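You operate a simulated robot arm through the tools that you are given. There is no shell and no other tool. Be economical: measure what you need, move in short steps, check, and stop when the job is done.

The job below is to be done with a simulated robot arm. You get a single attempt, and the scene is never put back.

## Task
Put the 950 wedge pack from the top of the pallet stack on top of the rubber spring there and the 3450 wedge pack on top of the bump stop there.

Only the result counts: the job must be done as asked and must still hold three seconds after the hand-in. Knocking over, shifting, dropping, spilling or breaking anything else fails it.

## Robot
A 7-joint arm with a two-finger parallel gripper, fixed in place. Base frame: the origin is at the foot of the arm, x ahead of it, y to its left, z up; the work surface is at about z = 0. Readings come in m, degrees, newtons and seconds.
With the tool pointing down near the work surface it reaches from about 0.22 to 0.58 m from the base axis. Its first joint turns from -66.0 to 66.0 degrees. Payload 2.5 kg.
The TCP is the grasp point between the finger pads, 0.023 m short of the fingertips. In the tool frame z runs along the fingers and y along their closing line. Largest opening 0.094 m; finger width 0.038, thickness 0.01; the body of the gripper, 0.054 by 0.096 m, starts 0.039 m behind the TCP.
Orientation is that of the tool frame in the base frame, as [roll, pitch, yaw] about the fixed x, y, z axes, in that order (R = Rz(yaw) Ry(pitch) Rx(roll)). With the fingers straight down and closing along the base's y, the tool's x points along the base's -x, its y along +y and its z along -z.

## Interface
- The arm moves only by the tool move_arm. Its argument "increments" is a list that holds one entry, the list of rows, each a list of 7 numbers: the shift along the tool's x, y, z in m, then the turn, a rotation vector about the tool's x, y, z in degrees, then the gripper command, from -1 (shut) to 1 (fully open), values between in proportion. In form: [[[tx, ty, tz, ax, ay, az, jaw], ...]]. A call has 1 to 10 rows; each row shifts and turns the commanded pose from where the row before left it, along the tool's axes as they then stand. Each row takes 0.2 s and may step no farther than 0.05 m and 8.6 degrees from the row before; otherwise, or with a gripper value out of range, the whole call is refused. Where a pose cannot be reached the arm comes as near as it can. A force on the tool above 40 N (or 10 N above the force at the start of the call, whichever is more), or a blocked arm, ends the call early, and 0.2 s more pass. Each finger travels about 0.108 m/s and halts on what it meets, pressing with about 22 N; the grip force reading is that of the motor and also rises with nothing between the fingers. The clock runs only during rows and for 0.2 s after the last one: add rows that do not move to give the fingers time. The reply holds the time, the measured pose of the TCP, the force on the tool along the base axes, the opening and the grip force, in the units named above and with some noise, and new pictures: "show" is both (left out), scene, wrist or none.
- Cameras (640 x 400 px; columns grow to the right, rows downward): "scene" is fixed at [0.1053, -0.3958, 0.5535]; the picture's right is [0.93, -0.38, 0.00], its down [-0.18, -0.44, -0.88] and it looks along [0.33, 0.81, -0.48] (base axes); focal length 331 px, centre (320, 200). "wrist" rides on the gripper at [-0.039, 0, -0.044] in the tool frame; the picture's right is [0.00, -1.00, 0.00], its down [0.97, 0.00, -0.24] and it looks along [0.24, 0.00, 0.97] (tool axes); focal length 218 px, centre (320, 200).
- probe_pixels(camera, pixels): there is no depth. For up to 12 entries [column, row, z] of the newest picture of that camera ("zoom" is the newest enlarged one), the place [x, y] in the base frame at which the ray of that pixel passes the height z, good to about 0.002 m. No time passes.
- close_up(camera, box): a new picture of the part [left, top, right, bottom] of that camera's present view, enlarged. No time passes.
- sign_off(): hands the job in; it is judged then, once.

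Keep the steps short. Do not move on a guess: measure, check each grasp and each placing, and mend mistakes. In all there are 60 turns and 120 pictures (those below and enlarged ones count). Leave the gripper open and the arm clear of the work at the hand-in unless told otherwise, and finish with a single line.

The tools are called after "Call:" as a command line: name --argument value ..., lists and objects as JSON in quotes. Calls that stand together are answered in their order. move_arm: Moves the arm, as the interface text tells. Its arguments: {"type":"object","properties":{"increments":{"type":"array","items":{"type":"array","items":{"type":"array","items":{"type":"number"}}}},"show":{"type":"string","enum":["both","scene","wrist","none"]}},"required":["increments"]} The other tools are called the same way: probe_pixels (camera, pixels) gives the place at which the rays of pixels pass given heights; close_up (camera, box) takes an enlarged picture of a part of a camera's view; sign_off () hands the job in.

At the start:

```text
time_s: 0.0
tcp_pos: [0.4037, 0.2135, 0.3945]
ee_rot: [180.0, 0.0, 180.0]
force: [-0.3, 0.2, 0.4]
gripper_width: 0.0939
gripper_force: 0.1
```

scene: 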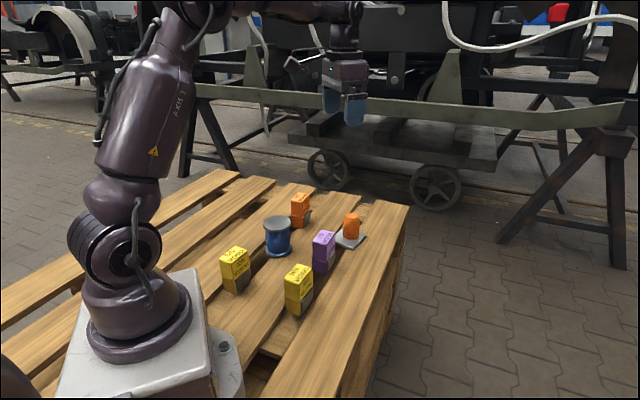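
wrist: 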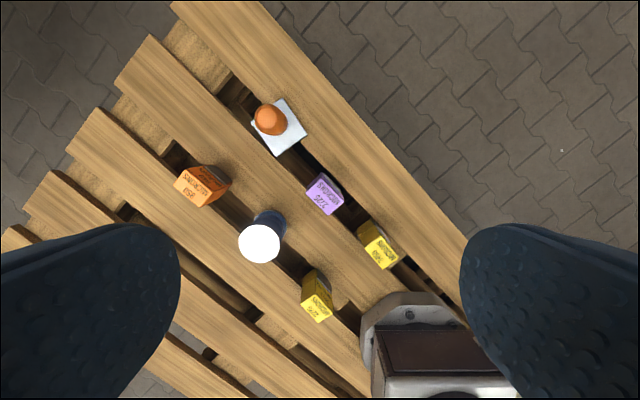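

I see four wedge packs (orange, purple, two yellow), a blue spool with a white top and an orange bump on a white plate. I'll enlarge both views to read the labels.

Call:
close_up --camera "wrist" --box '[160, 80, 420, 340]'

Call:
close_up --camera "scene" --box '[200, 170, 400, 330]'

```text
1.54 times, centred on (290, 210) of wrist
```

zoom: 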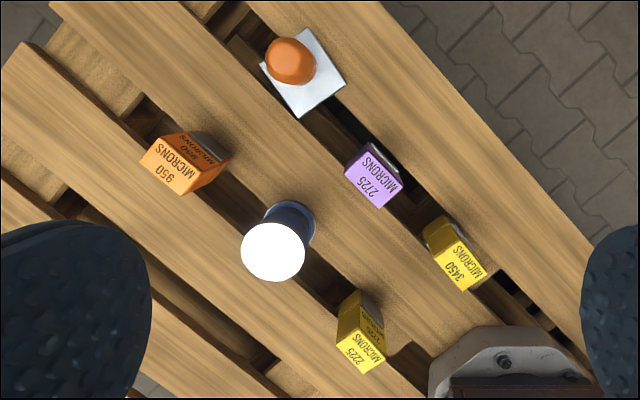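

```text
2.50 times, centred on (300, 250) of scene
```

zoom: 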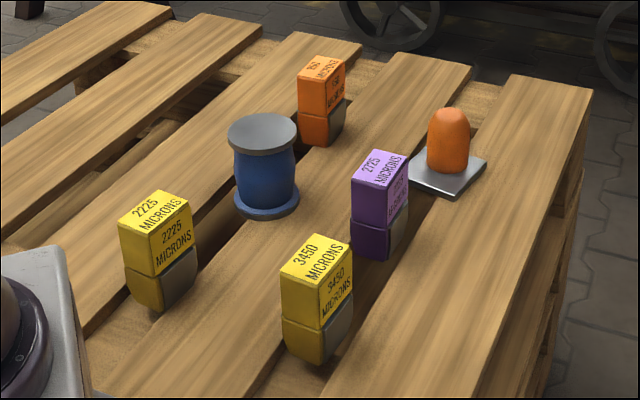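

The 950 is the orange pack and the 3450 is the right-hand yellow one. I take the blue spool as the rubber spring and the orange dome on its plate as the bump stop. Next I'll probe the tops and bases of these from both cameras to get heights.

Call:
probe_pixels --camera "zoom" --pixels '[[321, 69, 0.05], [321, 69, 0.07], [316, 259, 0.05], [316, 259, 0.07], [262, 133, 0.06], [262, 133, 0.09], [449, 113, 0.05], [449, 113, 0.07], [322, 360, 0.0], [317, 145, 0.0], [267, 214, 0.0], [449, 196, 0.0]]'

Call:
probe_pixels --camera "wrist" --pixels '[[197, 190, 0.05], [197, 190, 0.07], [382, 251, 0.05], [382, 251, 0.07], [260, 243, 0.06], [260, 243, 0.09], [269, 119, 0.05], [269, 119, 0.07], [280, 128, 0.0], [282, 217, 0.0], [322, 316, 0.05], [327, 202, 0.05]]'

```text
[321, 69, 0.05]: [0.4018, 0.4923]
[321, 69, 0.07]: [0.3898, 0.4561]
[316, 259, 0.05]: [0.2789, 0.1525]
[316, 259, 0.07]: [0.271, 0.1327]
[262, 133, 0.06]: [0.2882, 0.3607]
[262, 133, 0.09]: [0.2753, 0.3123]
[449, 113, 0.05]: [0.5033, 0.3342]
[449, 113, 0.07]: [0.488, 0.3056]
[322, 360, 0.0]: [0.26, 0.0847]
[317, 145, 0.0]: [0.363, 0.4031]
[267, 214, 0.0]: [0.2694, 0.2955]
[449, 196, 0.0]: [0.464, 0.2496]
```

```text
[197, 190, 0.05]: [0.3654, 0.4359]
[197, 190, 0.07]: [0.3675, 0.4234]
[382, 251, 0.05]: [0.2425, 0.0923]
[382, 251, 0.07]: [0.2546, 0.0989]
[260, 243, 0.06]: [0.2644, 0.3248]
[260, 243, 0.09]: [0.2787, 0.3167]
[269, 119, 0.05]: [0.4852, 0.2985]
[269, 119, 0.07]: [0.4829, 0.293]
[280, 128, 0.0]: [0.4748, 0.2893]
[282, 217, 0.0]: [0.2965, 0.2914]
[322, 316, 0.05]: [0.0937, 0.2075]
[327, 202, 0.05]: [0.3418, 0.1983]
```

Triangulated tops: 950 pack about (0.371, 0.406), z≈0.098. 3450 pack about (0.266, 0.107), z≈0.092. Spool about (0.277, 0.318), z≈0.086. Dome about (0.481, 0.290), z≈0.08. I'll move above the 950 and the dome for a better look, staying at z≈0.27.

Call:
move_arm --increments '[[[-0.003, 0.035, 0.04, 0, 0, 0, 1], [-0.003, 0.035, 0.04, 0, 0, 0, 1], [-0.003, 0.035, 0.04, 0, 0, 0, 1], [0, 0, 0, 0, 0, 0, 1]]]' --show "wrist"

Call:
close_up --camera "scene" --box '[280, 180, 380, 260]'

Call:
close_up --camera "scene" --box '[250, 240, 350, 320]'

```text
refused: row 1 steps farther than a row can; nothing moved
```

```text
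5.00 times, centred on (330, 220) of scene
```

zoom: 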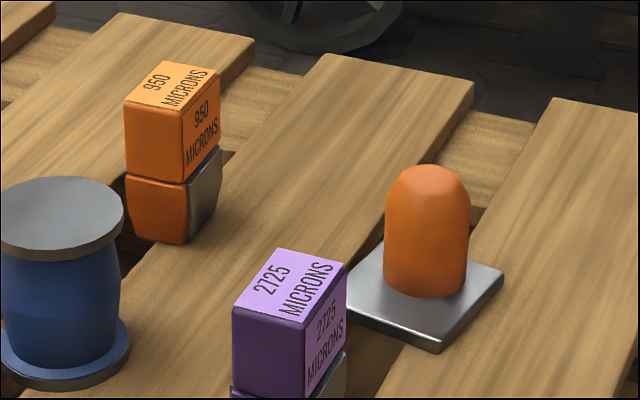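

```text
5.00 times, centred on (300, 280) of scene
```

zoom: 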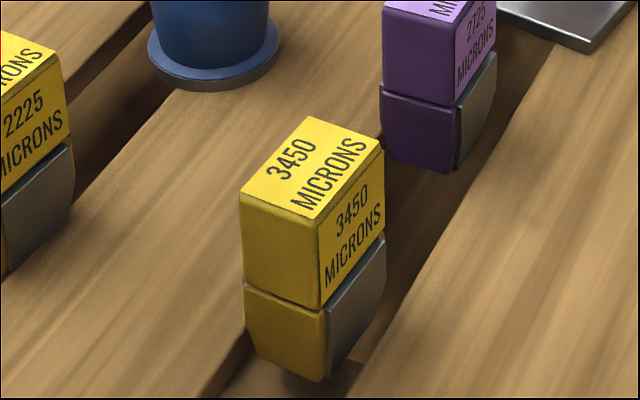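

The first move was refused because its steps were over 0.05 m, so I'll repeat it in shorter steps.

Call:
move_arm --increments '[[[-0.002, 0.026, 0.03, 0, 0, 0, 1], [-0.002, 0.026, 0.03, 0, 0, 0, 1], [-0.002, 0.026, 0.03, 0, 0, 0, 1], [-0.002, 0.026, 0.03, 0, 0, 0, 1], [0, 0, 0, 0, 0, 0, 1]]]' --show "wrist"

```text
time_s: 1.2
tcp_pos: [0.4101, 0.318, 0.2747]
ee_rot: [180.0, 0.0, -180.0]
force: [0.7, -0.2, 0.6]
gripper_width: 0.094
gripper_force: 0.1
```

wrist: 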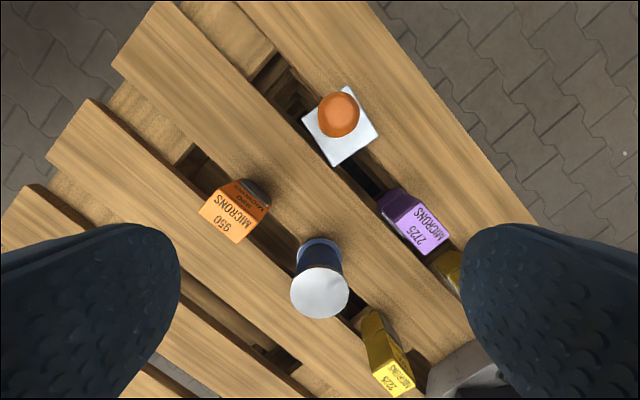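

I'll enlarge this view to measure the pack corners and the dome top.

Call:
close_up --camera "wrist" --box '[190, 165, 290, 255]'

Call:
close_up --camera "wrist" --box '[290, 75, 390, 175]'

```text
4.44 times, centred on (240, 210) of wrist
```

zoom: 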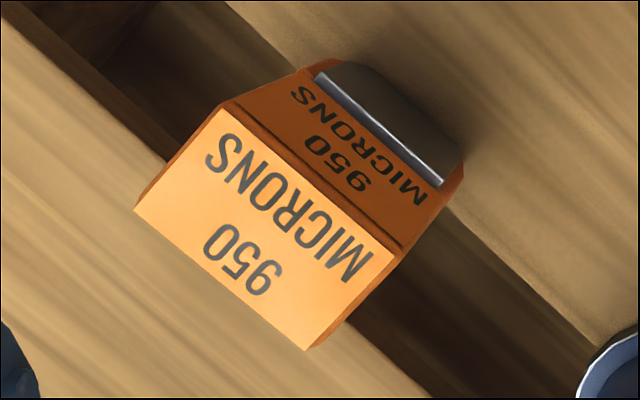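

```text
4.00 times, centred on (340, 125) of wrist
```

zoom: 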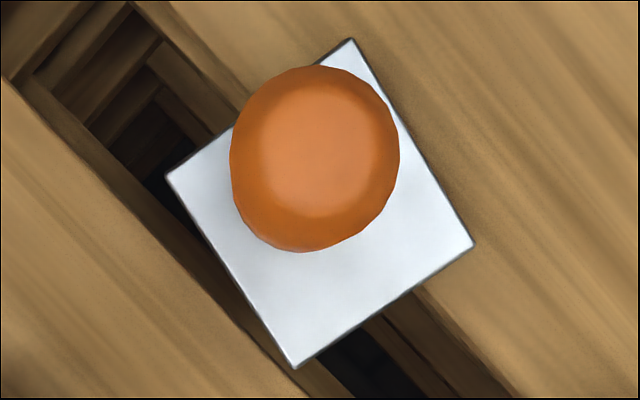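

Call:
probe_pixels --camera "wrist" --pixels '[[198.1, 212.3, 0.098], [217.5, 189.3, 0.098], [257.3, 221.7, 0.098], [236.6, 243.8, 0.098], [339.5, 113.75, 0.08], [348, 85, 0.005], [301.8, 119.3, 0.005], [333.8, 166.8, 0.005], [378.3, 135.8, 0.005], [320, 294, 0.087], [291, 292, 0.087], [349, 292, 0.087]]'

```text
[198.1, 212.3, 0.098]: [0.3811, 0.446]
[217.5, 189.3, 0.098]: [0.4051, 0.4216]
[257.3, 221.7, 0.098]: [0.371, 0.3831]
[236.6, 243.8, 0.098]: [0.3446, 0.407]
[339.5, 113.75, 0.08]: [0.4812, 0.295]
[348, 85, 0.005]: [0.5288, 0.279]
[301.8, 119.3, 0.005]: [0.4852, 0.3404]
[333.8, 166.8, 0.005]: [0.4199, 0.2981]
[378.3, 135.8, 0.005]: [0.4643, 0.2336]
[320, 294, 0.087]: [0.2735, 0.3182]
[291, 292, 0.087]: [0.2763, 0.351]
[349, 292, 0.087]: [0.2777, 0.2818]
```

The 950 top is about 0.034 × 0.052 m with its long axis near 48°. To remove parallax I'll put the camera straight above the dome (TCP about 0.442, 0.290, 0.225).

Call:
move_arm --increments '[[[-0.016, -0.014, 0.025, 0, 0, 0, 1], [-0.016, -0.014, 0.025, 0, 0, 0, 1], [0, 0, 0, 0, 0, 0, 1]]]' --show "wrist"

Call:
close_up --camera "wrist" --box '[260, 85, 380, 205]'

Call:
close_up --camera "scene" --box '[320, 195, 380, 255]'

```text
time_s: 2.0
tcp_pos: [0.444, 0.2885, 0.2233]
ee_rot: [179.9, 0.0, 180.0]
force: [0.0, -0.2, 0.0]
gripper_width: 0.094
gripper_force: 0.1
```

wrist: 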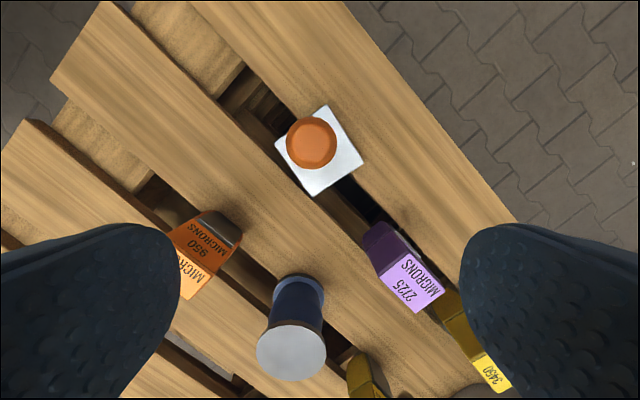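

```text
3.33 times, centred on (320, 145) of wrist
```

zoom: 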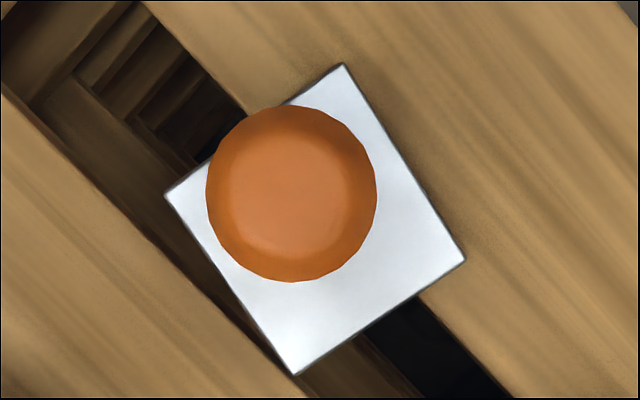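

```text
6.67 times, centred on (350, 225) of scene
```

zoom: 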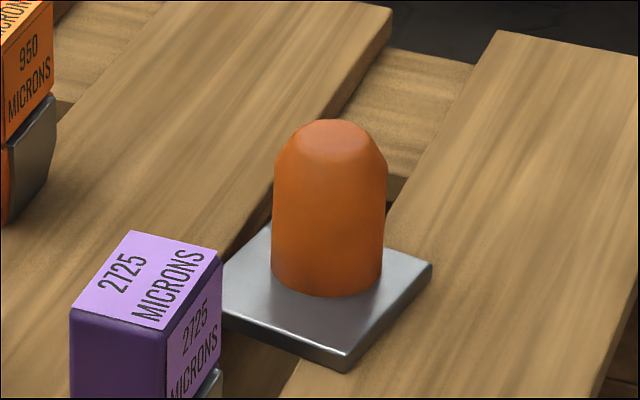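

Call:
probe_pixels --camera "wrist" --pixels '[[311.6, 143.4, 0.07], [311.6, 143.4, 0.08], [311.6, 143.4, 0.09], [285.8, 143.4, 0.05], [337.0, 143.4, 0.05]]'

Call:
probe_pixels --camera "zoom" --pixels '[[337, 137, 0.07], [337, 137, 0.08], [337, 137, 0.09], [326, 295, 0.005], [326, 295, 0.01], [272, 220, 0.04], [386, 220, 0.04]]'

```text
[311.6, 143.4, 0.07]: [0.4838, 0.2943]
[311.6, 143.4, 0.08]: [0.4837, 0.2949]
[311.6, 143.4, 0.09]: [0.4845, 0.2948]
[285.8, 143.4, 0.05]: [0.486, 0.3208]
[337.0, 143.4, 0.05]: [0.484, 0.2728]
```

```text
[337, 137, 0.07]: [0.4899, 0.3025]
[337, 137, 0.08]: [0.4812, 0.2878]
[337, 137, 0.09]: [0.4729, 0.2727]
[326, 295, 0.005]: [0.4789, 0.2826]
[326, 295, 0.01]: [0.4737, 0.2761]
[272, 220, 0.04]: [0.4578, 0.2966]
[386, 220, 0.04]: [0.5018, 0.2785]
```

The dome top is at (0.484, 0.295), z≈0.075, diameter about 0.048, with a flat crown. Next I'll go above the 950 and yaw the tool about 47° so the fingers close on its long faces.

Call:
move_arm --increments '[[[0.023, 0.0423, 0, 0, 0, 0, 1], [0.023, 0.0423, 0, 0, 0, 0, 1], [0.023, 0.0423, 0, 0, 0, 0, 1], [0, 0, 0, 0, 0, -7.8, 1], [0, 0, 0, 0, 0, -7.8, 1], [0, 0, 0, 0, 0, -7.8, 1], [0, 0, 0, 0, 0, -7.8, 1], [0, 0, 0, 0, 0, -7.8, 1], [0, 0, 0, 0, 0, -7.8, 1]]]' --show "wrist"

Call:
close_up --camera "wrist" --box '[260, 140, 380, 260]'

```text
time_s: 4.0
tcp_pos: [0.3742, 0.4165, 0.2257]
ee_rot: [-179.9, -0.1, -133.0]
force: [-0.1, 0.3, -0.8]
gripper_width: 0.0939
gripper_force: 0.0
```

wrist: 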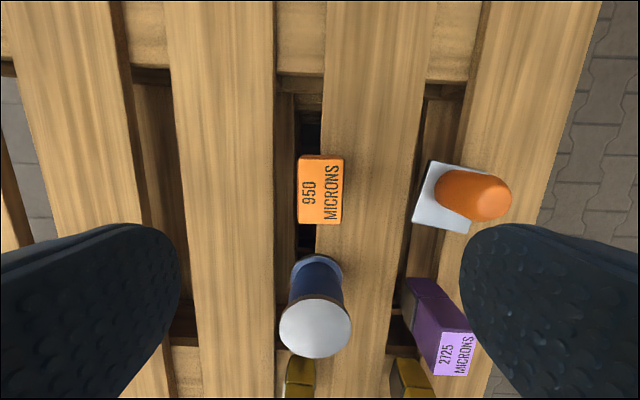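

```text
3.33 times, centred on (320, 200) of wrist
```

zoom: 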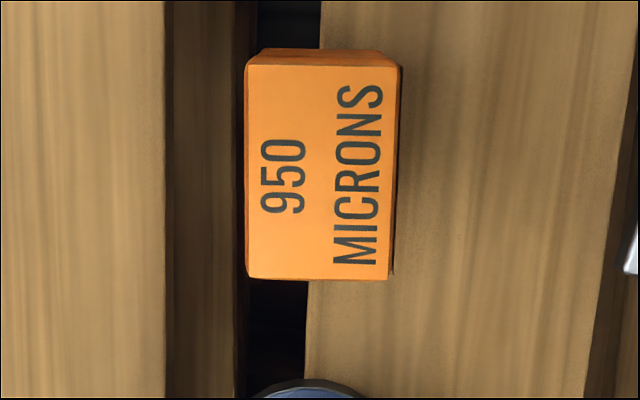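

Call:
probe_pixels --camera "zoom" --pixels '[[247, 65, 0.091], [398, 67, 0.091], [388, 280, 0.091], [245, 278, 0.091], [319, 170, 0.091], [319, 170, 0.098], [319, 170, 0.085]]'

```text
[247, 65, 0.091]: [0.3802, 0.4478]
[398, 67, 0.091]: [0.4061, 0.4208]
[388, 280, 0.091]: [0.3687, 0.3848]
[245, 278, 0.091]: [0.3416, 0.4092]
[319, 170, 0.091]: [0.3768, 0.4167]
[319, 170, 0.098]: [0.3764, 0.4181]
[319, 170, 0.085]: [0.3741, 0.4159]
```

The pack centre (0.374, 0.416) matches the TCP, and the yaw is off by about 1.5°. I'll correct that and descend to TCP z≈0.071.

Call:
move_arm --increments '[[[0, 0, 0.0387, 0, 0, 1.5, 1], [0, 0, 0.0387, 0, 0, 0, 1], [0, 0, 0.0387, 0, 0, 0, 1], [0, 0, 0.0387, 0, 0, 0, 1], [0, 0, 0, 0, 0, 0, 1]]]' --show "both"

Call:
close_up --camera "scene" --box '[260, 170, 360, 240]'

```text
time_s: 5.2
tcp_pos: [0.3749, 0.4161, 0.0697]
ee_rot: [179.9, 0.0, -134.7]
force: [0.2, -0.8, 0.6]
gripper_width: 0.094
gripper_force: 0.0
```

scene: 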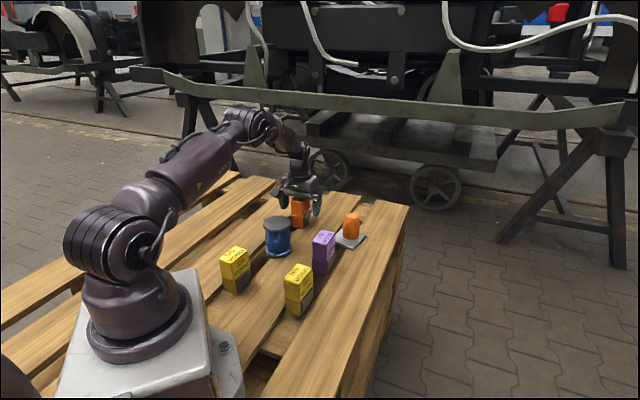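
wrist: 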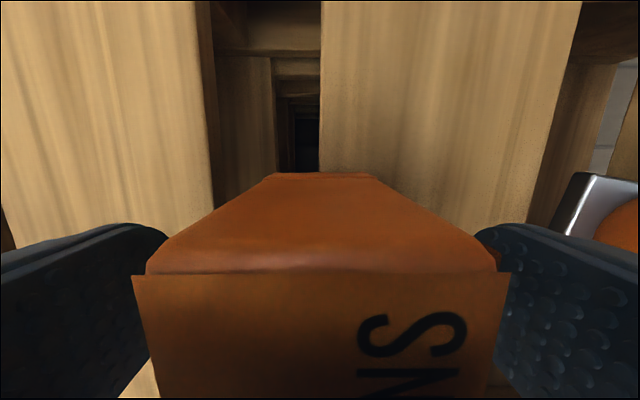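

```text
5.71 times, centred on (310, 205) of scene
```

zoom: 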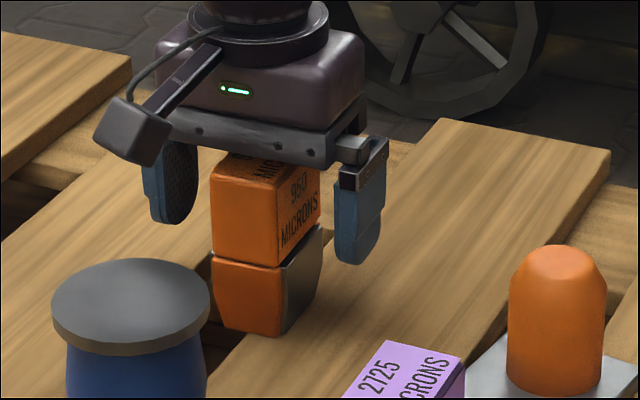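

The fingers straddle the upper body of the pack with their tips at about the seam. I'll close on it.

Call:
move_arm --increments '[[[0, 0, -0.002, 0, 0, 0, 1], [0, 0, 0, 0, 0, 0, -1], [0, 0, 0, 0, 0, 0, -1], [0, 0, 0, 0, 0, 0, -1], [0, 0, 0, 0, 0, 0, -1]]]' --show "none"

Call:
close_up --camera "scene" --box '[260, 170, 360, 240]'

```text
time_s: 6.4
tcp_pos: [0.3743, 0.4162, 0.0712]
ee_rot: [-180.0, 0.0, -134.7]
force: [0.5, -0.8, 0.0]
gripper_width: 0.0381
gripper_force: 21.7
```

```text
5.71 times, centred on (310, 205) of scene
```

zoom: 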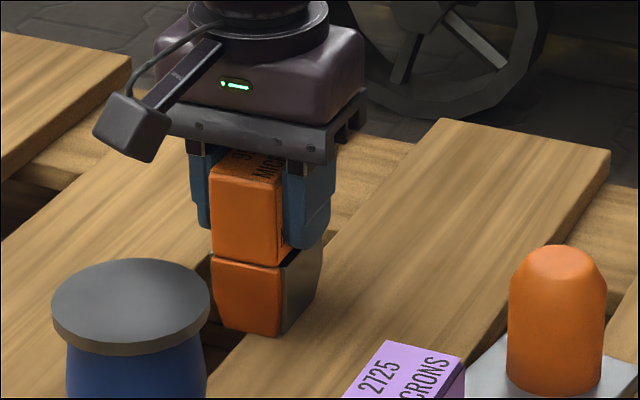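

It is gripped at 0.038 m with 21.7 N. I'll lift it to about z=0.23 to clear the spool and check the hold.

Call:
move_arm --increments '[[[0, 0, -0.01, 0, 0, 0, -1], [0, 0, -0.03, 0, 0, 0, -1], [0, 0, -0.03, 0, 0, 0, -1], [0, 0, -0.03, 0, 0, 0, -1], [0, 0, -0.03, 0, 0, 0, -1], [0, 0, -0.03, 0, 0, 0, -1], [0, 0, 0, 0, 0, 0, -1]]]' --show "scene"

Call:
close_up --camera "scene" --box '[250, 110, 370, 210]'

```text
time_s: 8.0
tcp_pos: [0.3738, 0.4159, 0.2328]
ee_rot: [180.0, 0.0, -134.6]
force: [0.8, -0.2, -3.0]
gripper_width: 0.0378
gripper_force: 22.1
```

scene: 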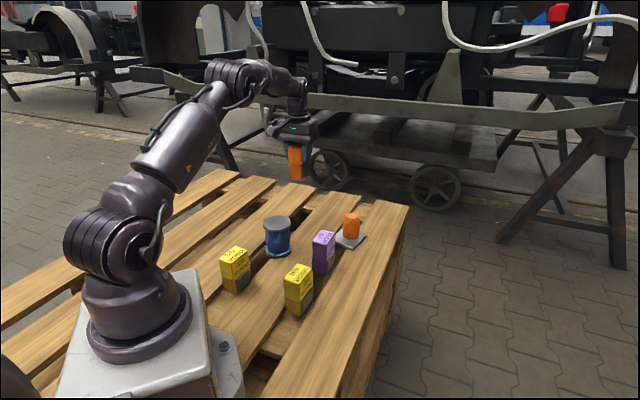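

```text
4.00 times, centred on (310, 160) of scene
```

zoom: 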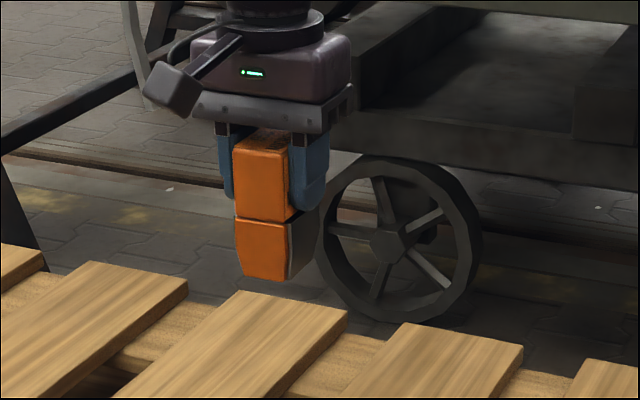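

It is held firmly and weighs about 3 N. Now I'll pull back 0.197 m along tool x to bring the camera over the spool and measure its top.

Call:
move_arm --increments '[[[0.0493, 0, 0, 0, 0, 0, -1], [0.0493, 0, 0, 0, 0, 0, -1], [0.0493, 0, 0, 0, 0, 0, -1], [0.0493, 0, 0, 0, 0, 0, -1], [0, 0, 0, 0, 0, 0, -1]]]' --show "both"

Call:
close_up --camera "wrist" --box '[240, 40, 400, 200]'

```text
time_s: 9.2
tcp_pos: [0.2352, 0.276, 0.2338]
ee_rot: [-180.0, 0.0, -134.7]
force: [-0.5, -0.8, -2.4]
gripper_width: 0.0378
gripper_force: 21.9
```

scene: 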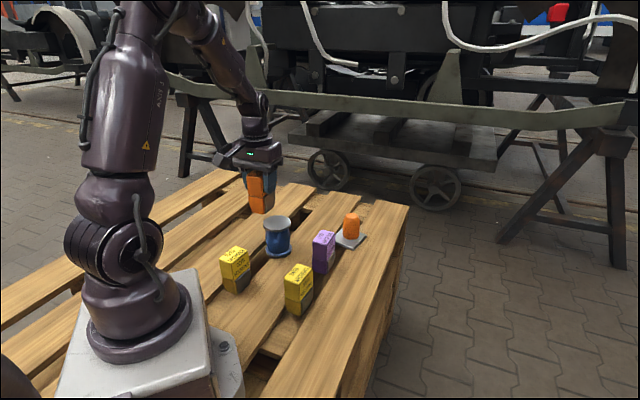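
wrist: 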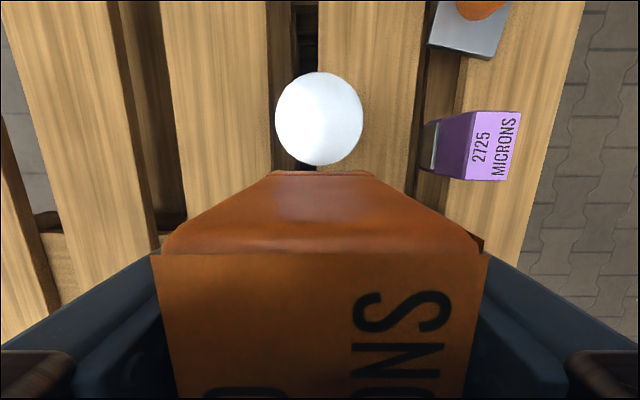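

```text
2.50 times, centred on (320, 120) of wrist
```

zoom: 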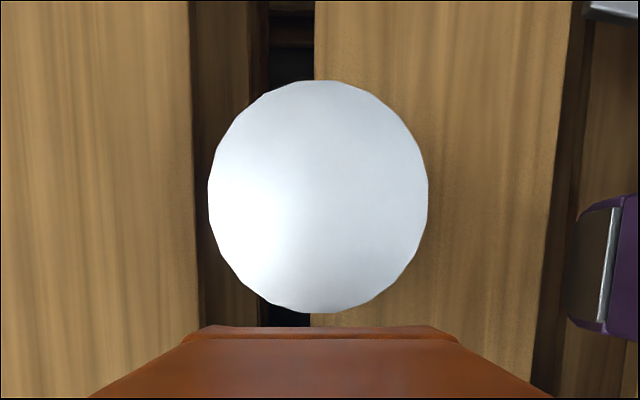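

Call:
probe_pixels --camera "zoom" --pixels '[[318, 195, 0.087], [318, 195, 0.08], [208, 195, 0.087], [428, 195, 0.087], [318, 80, 0.087], [318, 313, 0.087]]'

Call:
close_up --camera "scene" --box '[220, 160, 320, 270]'

```text
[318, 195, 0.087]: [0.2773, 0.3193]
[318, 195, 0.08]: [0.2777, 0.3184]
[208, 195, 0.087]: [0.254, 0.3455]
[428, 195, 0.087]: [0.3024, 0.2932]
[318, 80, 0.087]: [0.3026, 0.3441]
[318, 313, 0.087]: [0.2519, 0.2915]
```

```text
3.64 times, centred on (270, 215) of scene
```

zoom: 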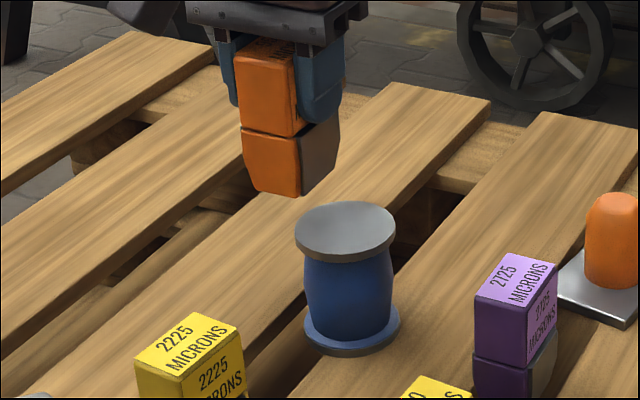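

The spool centre is (0.2775, 0.3185) and its diameter about 0.072. I'll move 0.060 m forward over it and descend to TCP z≈0.168, just above expected contact at about 0.158.

Call:
move_arm --increments '[[[-0.03, 0, 0, 0, 0, 0, -1], [-0.03, 0, 0, 0, 0, 0, -1], [0, 0, 0.033, 0, 0, 0, -1], [0, 0, 0.033, 0, 0, 0, -1], [0, 0, 0, 0, 0, 0, -1]]]' --show "none"

Call:
close_up --camera "scene" --box '[230, 170, 330, 270]'

```text
time_s: 10.4
tcp_pos: [0.2783, 0.3181, 0.1669]
ee_rot: [180.0, 0.0, -134.7]
force: [0.5, -0.3, -3.9]
gripper_width: 0.0379
gripper_force: 21.9
```

```text
4.00 times, centred on (280, 220) of scene
```

zoom: 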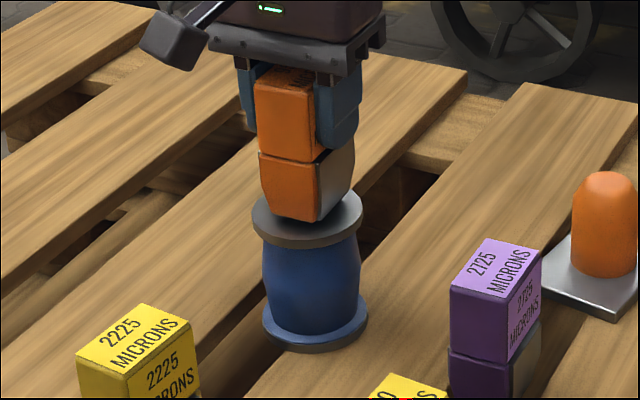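

It is centred, with a gap of several mm left. I'll lower 6 mm in small rows and read the force.

Call:
move_arm --increments '[[[0, 0, 0.002, 0, 0, 0, -1], [0, 0, 0.002, 0, 0, 0, -1], [0, 0, 0.002, 0, 0, 0, -1], [0, 0, 0, 0, 0, 0, -1]]]' --show "none"

Call:
close_up --camera "scene" --box '[255, 200, 305, 240]'

```text
time_s: 11.4
tcp_pos: [0.2761, 0.3179, 0.1613]
ee_rot: [179.9, -0.1, -134.8]
force: [-3.4, -5.1, 17.2]
gripper_width: 0.038
gripper_force: 22.4
```

```text
10.00 times, centred on (280, 220) of scene
```

zoom: 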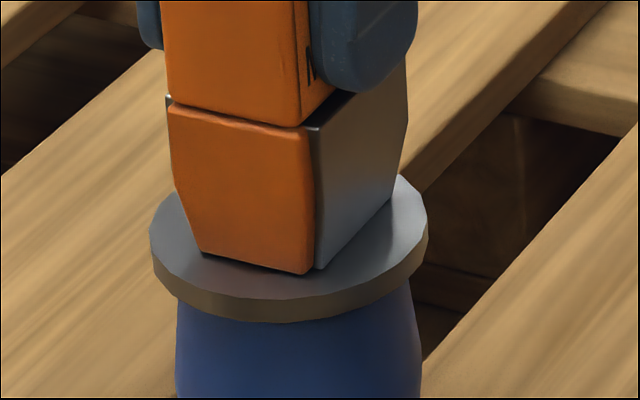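

Contact: about 20 N of push. I'll ease back 1.5 mm to relieve it before releasing.

Call:
move_arm --increments '[[[0, 0, -0.0015, 0, 0, 0, -1], [0, 0, 0, 0, 0, 0, -1]]]' --show "none"

```text
time_s: 12.0
tcp_pos: [0.2775, 0.3187, 0.1622]
ee_rot: [-180.0, 0.0, -134.7]
force: [1.9, 1.9, -1.1]
gripper_width: 0.0381
gripper_force: 21.1
```

The load is now mostly on the spool. I'll open gradually.

Call:
move_arm --increments '[[[0, 0, 0, 0, 0, 0, -0.15], [0, 0, 0, 0, 0, 0, -0.1], [0, 0, 0, 0, 0, 0, 0.1], [0, 0, 0, 0, 0, 0, 0.5], [0, 0, 0, 0, 0, 0, 1], [0, 0, 0, 0, 0, 0, 1]]]' --show "none"

Call:
close_up --camera "scene" --box '[240, 180, 320, 250]'

```text
time_s: 13.4
tcp_pos: [0.2774, 0.3192, 0.1628]
ee_rot: [180.0, 0.0, -134.8]
force: [-0.9, 0.1, -0.2]
gripper_width: 0.0941
gripper_force: 0.1
```

```text
5.71 times, centred on (280, 215) of scene
```

zoom: 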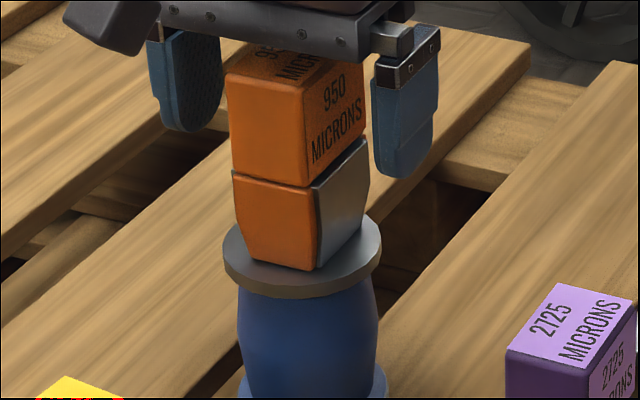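

The 950 stands upright on the spool. I'll rise straight up 0.1 m, then travel over the 3450.

Call:
move_arm --increments '[[[0, 0, -0.04, 0, 0, 0, 1], [0, 0, -0.04, 0, 0, 0, 1], [0, 0, -0.03, 0, 0, 0, 1], [0.0317, -0.0283, 0, 0, 0, 0, 1], [0.0317, -0.0283, 0, 0, 0, 0, 1], [0.0317, -0.0283, 0, 0, 0, 0, 1], [0.0317, -0.0283, 0, 0, 0, 0, 1], [0.0317, -0.0283, 0, 0, 0, 0, 1], [0, 0, 0, 0, 0, 0, 1]]]' --show "both"

Call:
close_up --camera "scene" --box '[270, 250, 330, 320]'

```text
time_s: 15.4
tcp_pos: [0.2661, 0.1054, 0.2721]
ee_rot: [180.0, 0.0, -134.7]
force: [-0.1, 0.4, 0.1]
gripper_width: 0.094
gripper_force: 0.0
```

scene: 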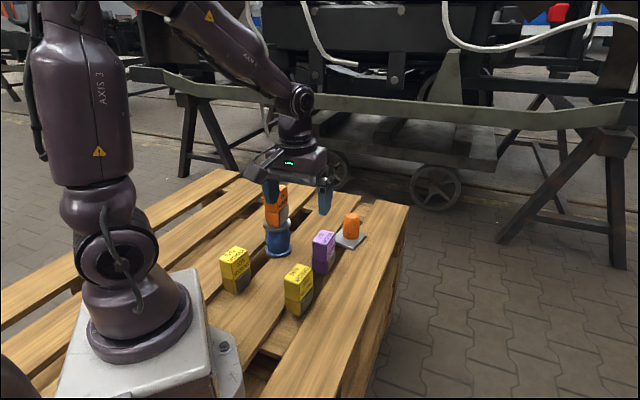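
wrist: 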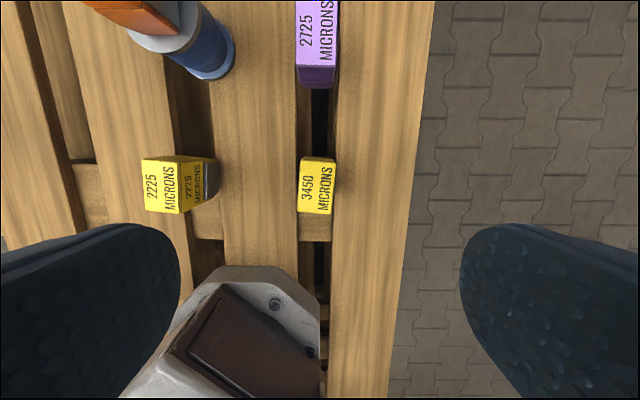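

```text
5.71 times, centred on (300, 285) of scene
```

zoom: 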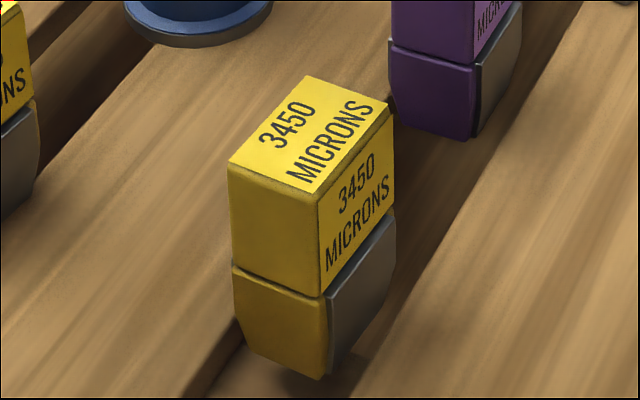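

The 3450's long axis is also near 45°, so the same yaw works. I'll enlarge to measure it.

Call:
close_up --camera "wrist" --box '[270, 140, 370, 230]'

```text
4.44 times, centred on (320, 185) of wrist
```

zoom: 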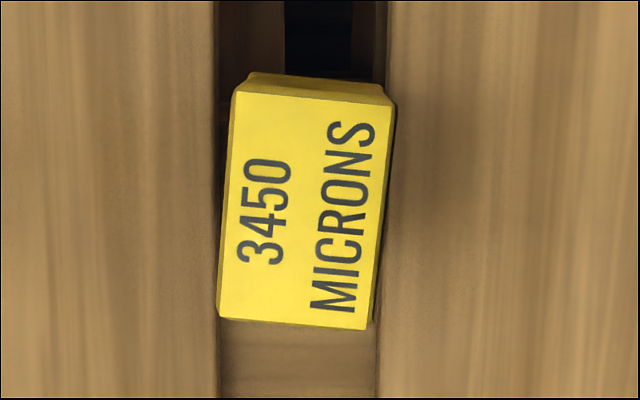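

Call:
probe_pixels --camera "zoom" --pixels '[[233, 92, 0.092], [393, 103, 0.092], [368, 329, 0.092], [219, 317, 0.092], [303, 207, 0.092]]'

```text
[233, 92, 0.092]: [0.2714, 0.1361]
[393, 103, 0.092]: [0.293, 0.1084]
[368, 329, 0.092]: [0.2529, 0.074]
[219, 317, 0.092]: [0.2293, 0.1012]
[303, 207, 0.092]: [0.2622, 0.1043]
```

The pack centre is (0.262, 0.105) with its long axis at about 40.5°. I'll correct position and yaw, then descend to z≈0.071.

Call:
move_arm --increments '[[[0.0034, 0.0028, 0.02, 0, 0, 0, 1], [0, 0, 0.03, 0, 0, 4.6, 1], [0, 0, 0.0377, 0, 0, 0, 1], [0, 0, 0.0377, 0, 0, 0, 1], [0, 0, 0.0377, 0, 0, 0, 1], [0, 0, 0.0377, 0, 0, 0, 1], [0, 0, 0, 0, 0, 0, 1]]]' --show "wrist"

Call:
close_up --camera "scene" --box '[240, 220, 360, 330]'

```text
time_s: 17.0
tcp_pos: [0.2626, 0.1052, 0.0708]
ee_rot: [179.9, 0.0, -139.3]
force: [0.3, -0.3, -0.1]
gripper_width: 0.0938
gripper_force: 0.1
```

wrist: 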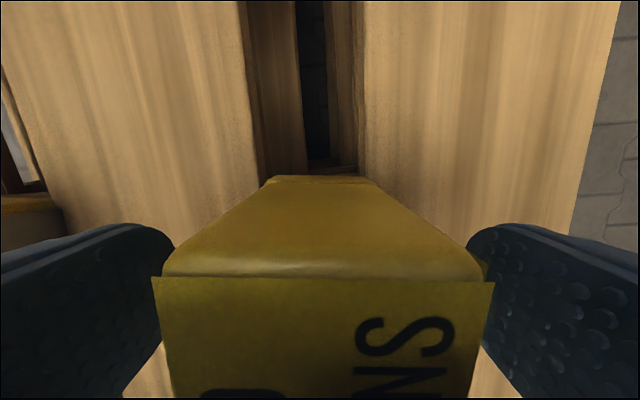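

```text
3.64 times, centred on (300, 275) of scene
```

zoom: 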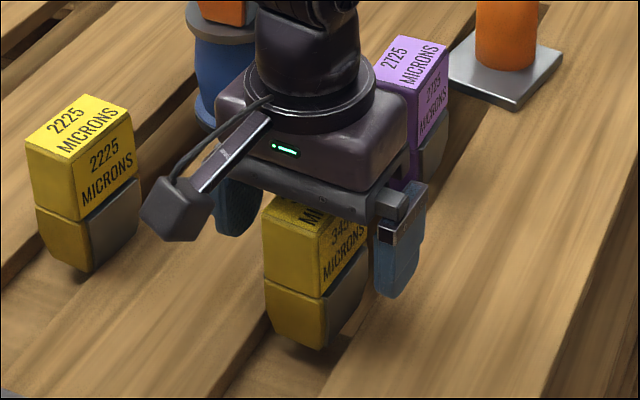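

The fingers straddle the pack. I'll rise 2 mm to stay above the seam, then close.

Call:
move_arm --increments '[[[0, 0, -0.002, 0, 0, 0, 1], [0, 0, 0, 0, 0, 0, -1], [0, 0, 0, 0, 0, 0, -1], [0, 0, 0, 0, 0, 0, -1], [0, 0, 0, 0, 0, 0, -1]]]' --show "none"

Call:
close_up --camera "scene" --box '[260, 240, 350, 320]'

```text
time_s: 18.2
tcp_pos: [0.2621, 0.1068, 0.0736]
ee_rot: [180.0, -0.1, -139.3]
force: [0.1, -0.1, -0.7]
gripper_width: 0.0379
gripper_force: 22.2
```

```text
5.00 times, centred on (305, 280) of scene
```

zoom: 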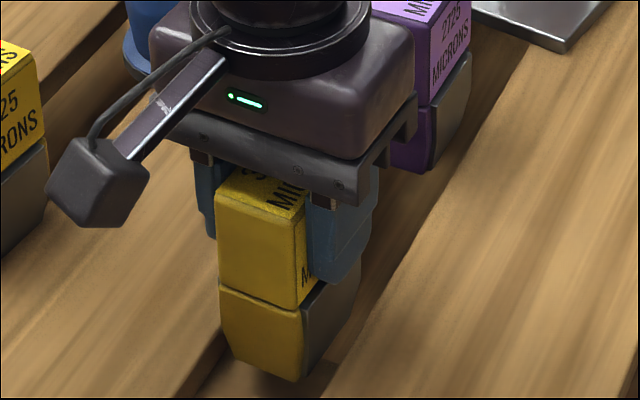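

It is gripped at 0.038 m. I'll lift straight up to z≈0.245.

Call:
move_arm --increments '[[[0, 0, -0.01, 0, 0, 0, -1], [0, 0, -0.03, 0, 0, 0, -1], [0, 0, -0.03, 0, 0, 0, -1], [0, 0, -0.035, 0, 0, 0, -1], [0, 0, -0.035, 0, 0, 0, -1], [0, 0, -0.035, 0, 0, 0, -1], [0, 0, 0, 0, 0, 0, -1]]]' --show "wrist"

Call:
close_up --camera "scene" --box '[250, 120, 390, 260]'

```text
time_s: 19.8
tcp_pos: [0.2632, 0.1058, 0.2491]
ee_rot: [179.9, 0.0, -139.3]
force: [-0.4, -0.9, -3.3]
gripper_width: 0.0379
gripper_force: 21.8
```

wrist: 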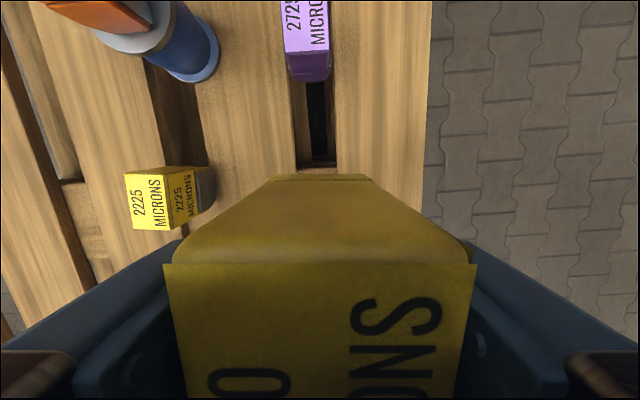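

```text
2.86 times, centred on (320, 190) of scene
```

zoom: 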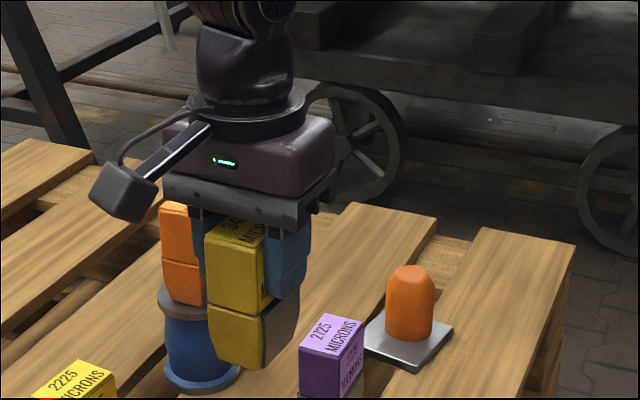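

It lifted cleanly. The dome lies straight ahead along tool −x. I'll advance 0.231 m, stopping short so the camera looks down on the dome.

Call:
move_arm --increments '[[[-0.046, 0, 0, 0, 0, 0, -1], [-0.046, 0, 0, 0, 0, 0, -1], [-0.046, 0, 0, 0, 0, 0, -1], [-0.046, 0, 0, 0, 0, 0, -1], [-0.046, 0, 0, 0, 0, 0, -1], [0, 0, 0, 0, 0, 0, -1]]]' --show "both"

Call:
close_up --camera "wrist" --box '[260, 60, 380, 180]'

```text
time_s: 21.2
tcp_pos: [0.4342, 0.2568, 0.2474]
ee_rot: [180.0, 0.0, -139.3]
force: [-1.5, 0.3, -3.1]
gripper_width: 0.0381
gripper_force: 22.1
```

scene: 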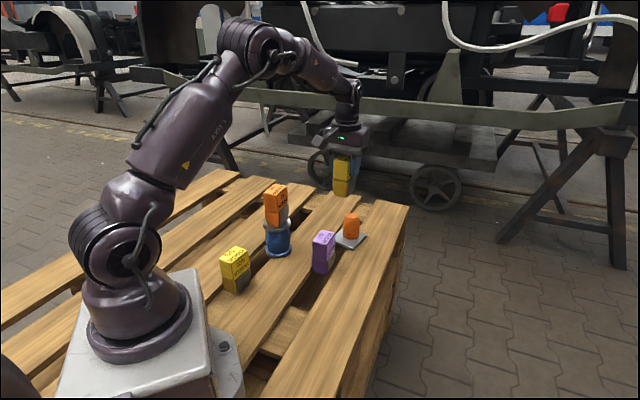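
wrist: 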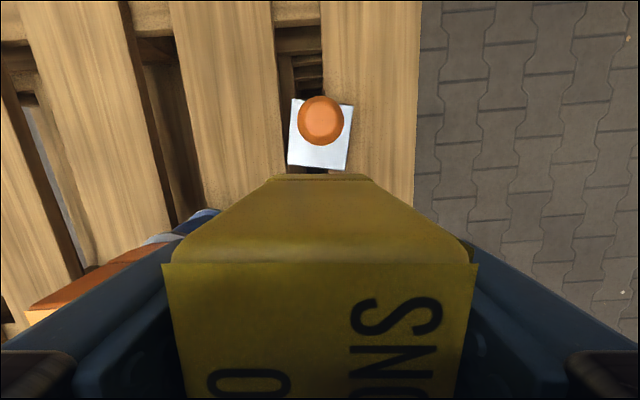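

```text
3.33 times, centred on (320, 120) of wrist
```

zoom: 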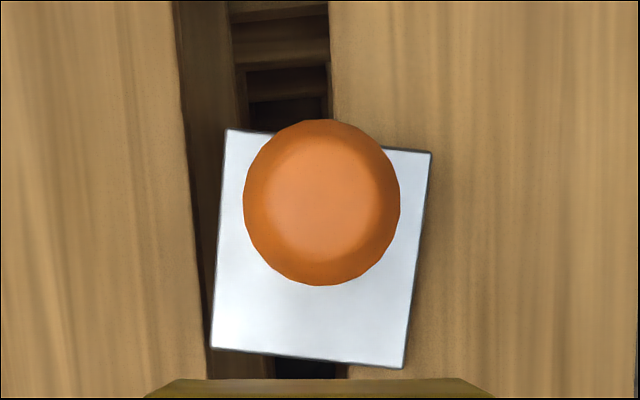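

Call:
probe_pixels --camera "zoom" --pixels '[[322, 199, 0.075], [321, 202, 0.06], [321, 202, 0.075], [243, 205, 0.055], [400, 205, 0.055]]'

```text
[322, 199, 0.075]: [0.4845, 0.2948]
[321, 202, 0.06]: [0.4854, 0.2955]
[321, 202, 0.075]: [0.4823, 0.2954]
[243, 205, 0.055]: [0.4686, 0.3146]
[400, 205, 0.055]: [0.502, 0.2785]
```

The dome centre is confirmed at (0.484, 0.295). I'll move over it and descend to TCP z≈0.17, still well clear.

Call:
move_arm --increments '[[[-0.031, -0.001, 0, 0, 0, 0, -1], [-0.031, -0.0005, 0, 0, 0, 0, -1], [0, 0, 0.038, 0, 0, 0, -1], [0, 0, 0.038, 0, 0, 0, -1], [0, 0, 0, 0, 0, 0, -1], [0, 0, 0, 0, 0, 0, -1]]]' --show "none"

Call:
close_up --camera "scene" --box '[310, 160, 390, 250]'

```text
time_s: 22.6
tcp_pos: [0.4839, 0.2953, 0.1717]
ee_rot: [-180.0, -0.1, -139.3]
force: [-0.7, 0.6, -3.1]
gripper_width: 0.0381
gripper_force: 21.1
```

```text
4.44 times, centred on (350, 205) of scene
```

zoom: 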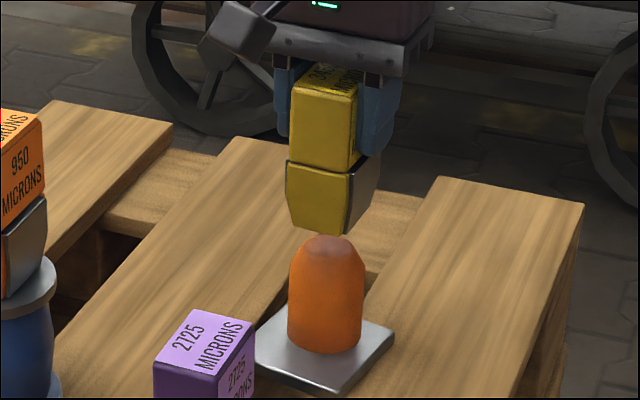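

It is aligned over the dome at (0.4839, 0.2953). I'll descend 14 mm, then in small steps while watching the force.

Call:
move_arm --increments '[[[0, 0, 0.007, 0, 0, 0, -1], [0, 0, 0.007, 0, 0, 0, -1], [0, 0, 0, 0, 0, 0, -1]]]' --show "none"

Call:
close_up --camera "scene" --box '[325, 190, 375, 240]'

```text
time_s: 23.4
tcp_pos: [0.4845, 0.2946, 0.1578]
ee_rot: [179.9, 0.0, -139.3]
force: [-0.3, 0.6, -3.2]
gripper_width: 0.038
gripper_force: 21.5
```

```text
8.00 times, centred on (350, 215) of scene
```

zoom: 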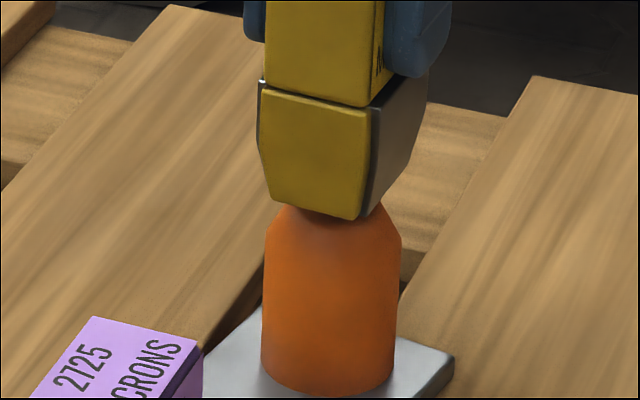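

Still no contact and it looks well centred. I'll take three more 1.5 mm steps.

Call:
move_arm --increments '[[[0, 0, 0.0015, 0, 0, 0, -1], [0, 0, 0.0015, 0, 0, 0, -1], [0, 0, 0.0015, 0, 0, 0, -1], [0, 0, 0, 0, 0, 0, -1]]]' --show "none"

```text
time_s: 24.4
tcp_pos: [0.4832, 0.2955, 0.1534]
ee_rot: [180.0, 0.0, -139.4]
force: [-0.3, -0.9, -2.3]
gripper_width: 0.0379
gripper_force: 22.0
```

No contact yet at z=0.1534. I'll take two more 1.5 mm steps.

Call:
move_arm --increments '[[[0, 0, 0.0015, 0, 0, 0, -1], [0, 0, 0.0015, 0, 0, 0, -1], [0, 0, 0, 0, 0, 0, -1]]]' --show "none"

Call:
close_up --camera "scene" --box '[325, 190, 375, 240]'

```text
time_s: 25.2
tcp_pos: [0.4831, 0.2945, 0.1499]
ee_rot: [180.0, 0.1, -139.3]
force: [-0.7, -0.2, -3.7]
gripper_width: 0.0377
gripper_force: 22.0
```

```text
8.00 times, centred on (350, 215) of scene
```

zoom: 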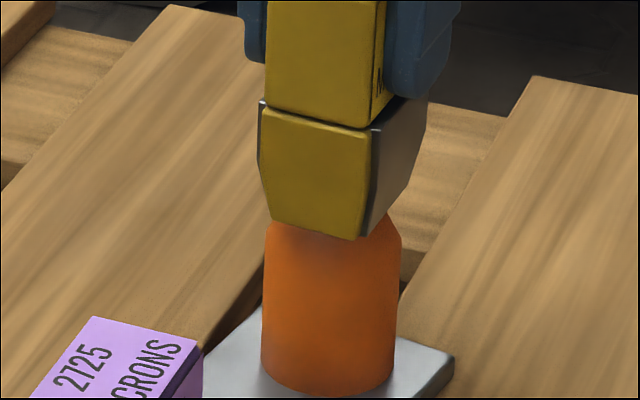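

Still free. I'll continue with 1 mm steps.

Call:
move_arm --increments '[[[0, 0, 0.001, 0, 0, 0, -1], [0, 0, 0.001, 0, 0, 0, -1], [0, 0, 0, 0, 0, 0, -1]]]' --show "none"

```text
time_s: 26.0
tcp_pos: [0.4844, 0.2946, 0.1464]
ee_rot: [180.0, -0.1, -139.3]
force: [0.8, -0.4, -3.5]
gripper_width: 0.0378
gripper_force: 21.9
```

Call:
move_arm --increments '[[[0, 0, 0.001, 0, 0, 0, -1], [0, 0, 0.001, 0, 0, 0, -1], [0, 0, 0, 0, 0, 0, -1]]]' --show "none"

Call:
close_up --camera "scene" --box '[325, 190, 375, 240]'

```text
time_s: 26.8
tcp_pos: [0.4849, 0.2946, 0.1476]
ee_rot: [179.9, 0.2, -139.3]
force: [-6.6, -3.3, 15.2]
gripper_width: 0.038
gripper_force: 22.1
```

```text
8.00 times, centred on (350, 215) of scene
```

zoom: 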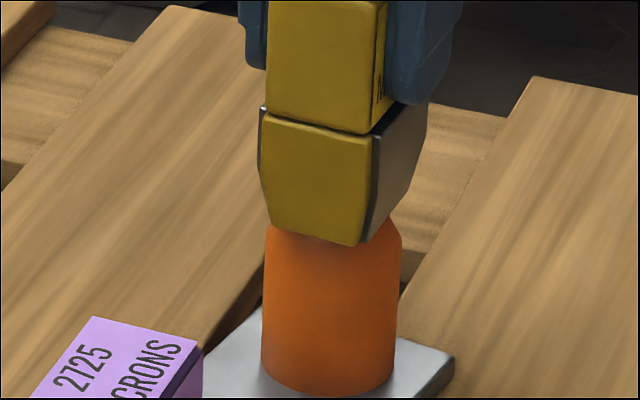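

Contact: about 18 N. I'll back off about 1.3 mm to nearly balance the weight.

Call:
move_arm --increments '[[[0, 0, -0.0013, 0, 0, 0, -1], [0, 0, 0, 0, 0, 0, -1]]]' --show "none"

```text
time_s: 27.4
tcp_pos: [0.4857, 0.2957, 0.1479]
ee_rot: [180.0, 0.1, -139.3]
force: [-0.3, 1.2, 7.9]
gripper_width: 0.0378
gripper_force: 22.2
```

It is still pressing about 11 N, so I'll ease up another 0.8 mm.

Call:
move_arm --increments '[[[0, 0, -0.0008, 0, 0, 0, -1], [0, 0, 0, 0, 0, 0, -1], [0, 0, 0, 0, 0, 0, -1]]]' --show "none"

```text
time_s: 28.2
tcp_pos: [0.4837, 0.2947, 0.148]
ee_rot: [179.9, -0.1, -139.3]
force: [1.0, 1.2, -1.7]
gripper_width: 0.0377
gripper_force: 21.6
```

It is lightly seated. I'll open only a few mm first to see whether the pack stays upright.

Call:
move_arm --increments '[[[0, 0, 0, 0, 0, 0, -0.17], [0, 0, 0, 0, 0, 0, -0.12], [0, 0, 0, 0, 0, 0, -0.05], [0, 0, 0, 0, 0, 0, -0.05], [0, 0, 0, 0, 0, 0, -0.05]]]' --show "wrist"

Call:
close_up --camera "scene" --box '[315, 170, 385, 240]'

```text
time_s: 29.4
tcp_pos: [0.4847, 0.2943, 0.148]
ee_rot: [180.0, 0.0, -139.3]
force: [0.5, -0.3, -0.6]
gripper_width: 0.0448
gripper_force: 0.1
```

wrist: 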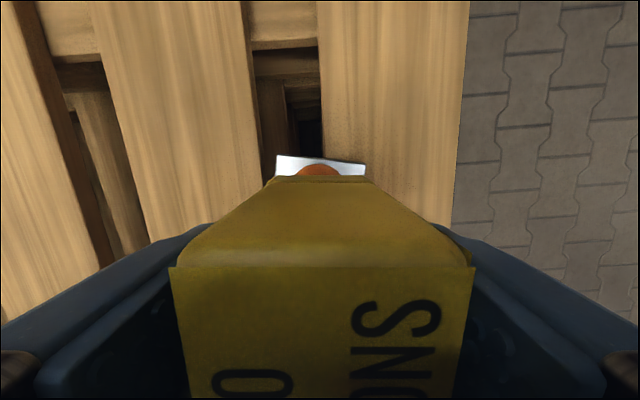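

```text
5.71 times, centred on (350, 205) of scene
```

zoom: 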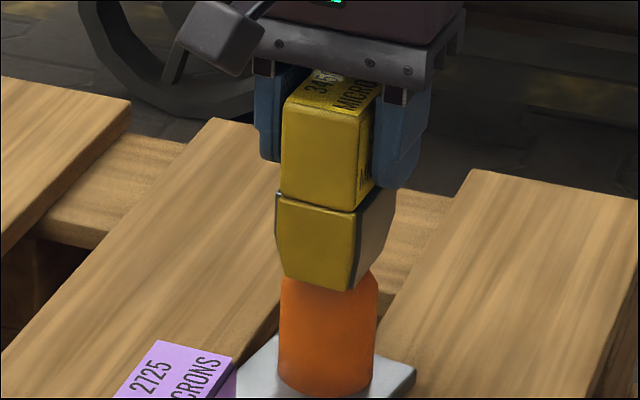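

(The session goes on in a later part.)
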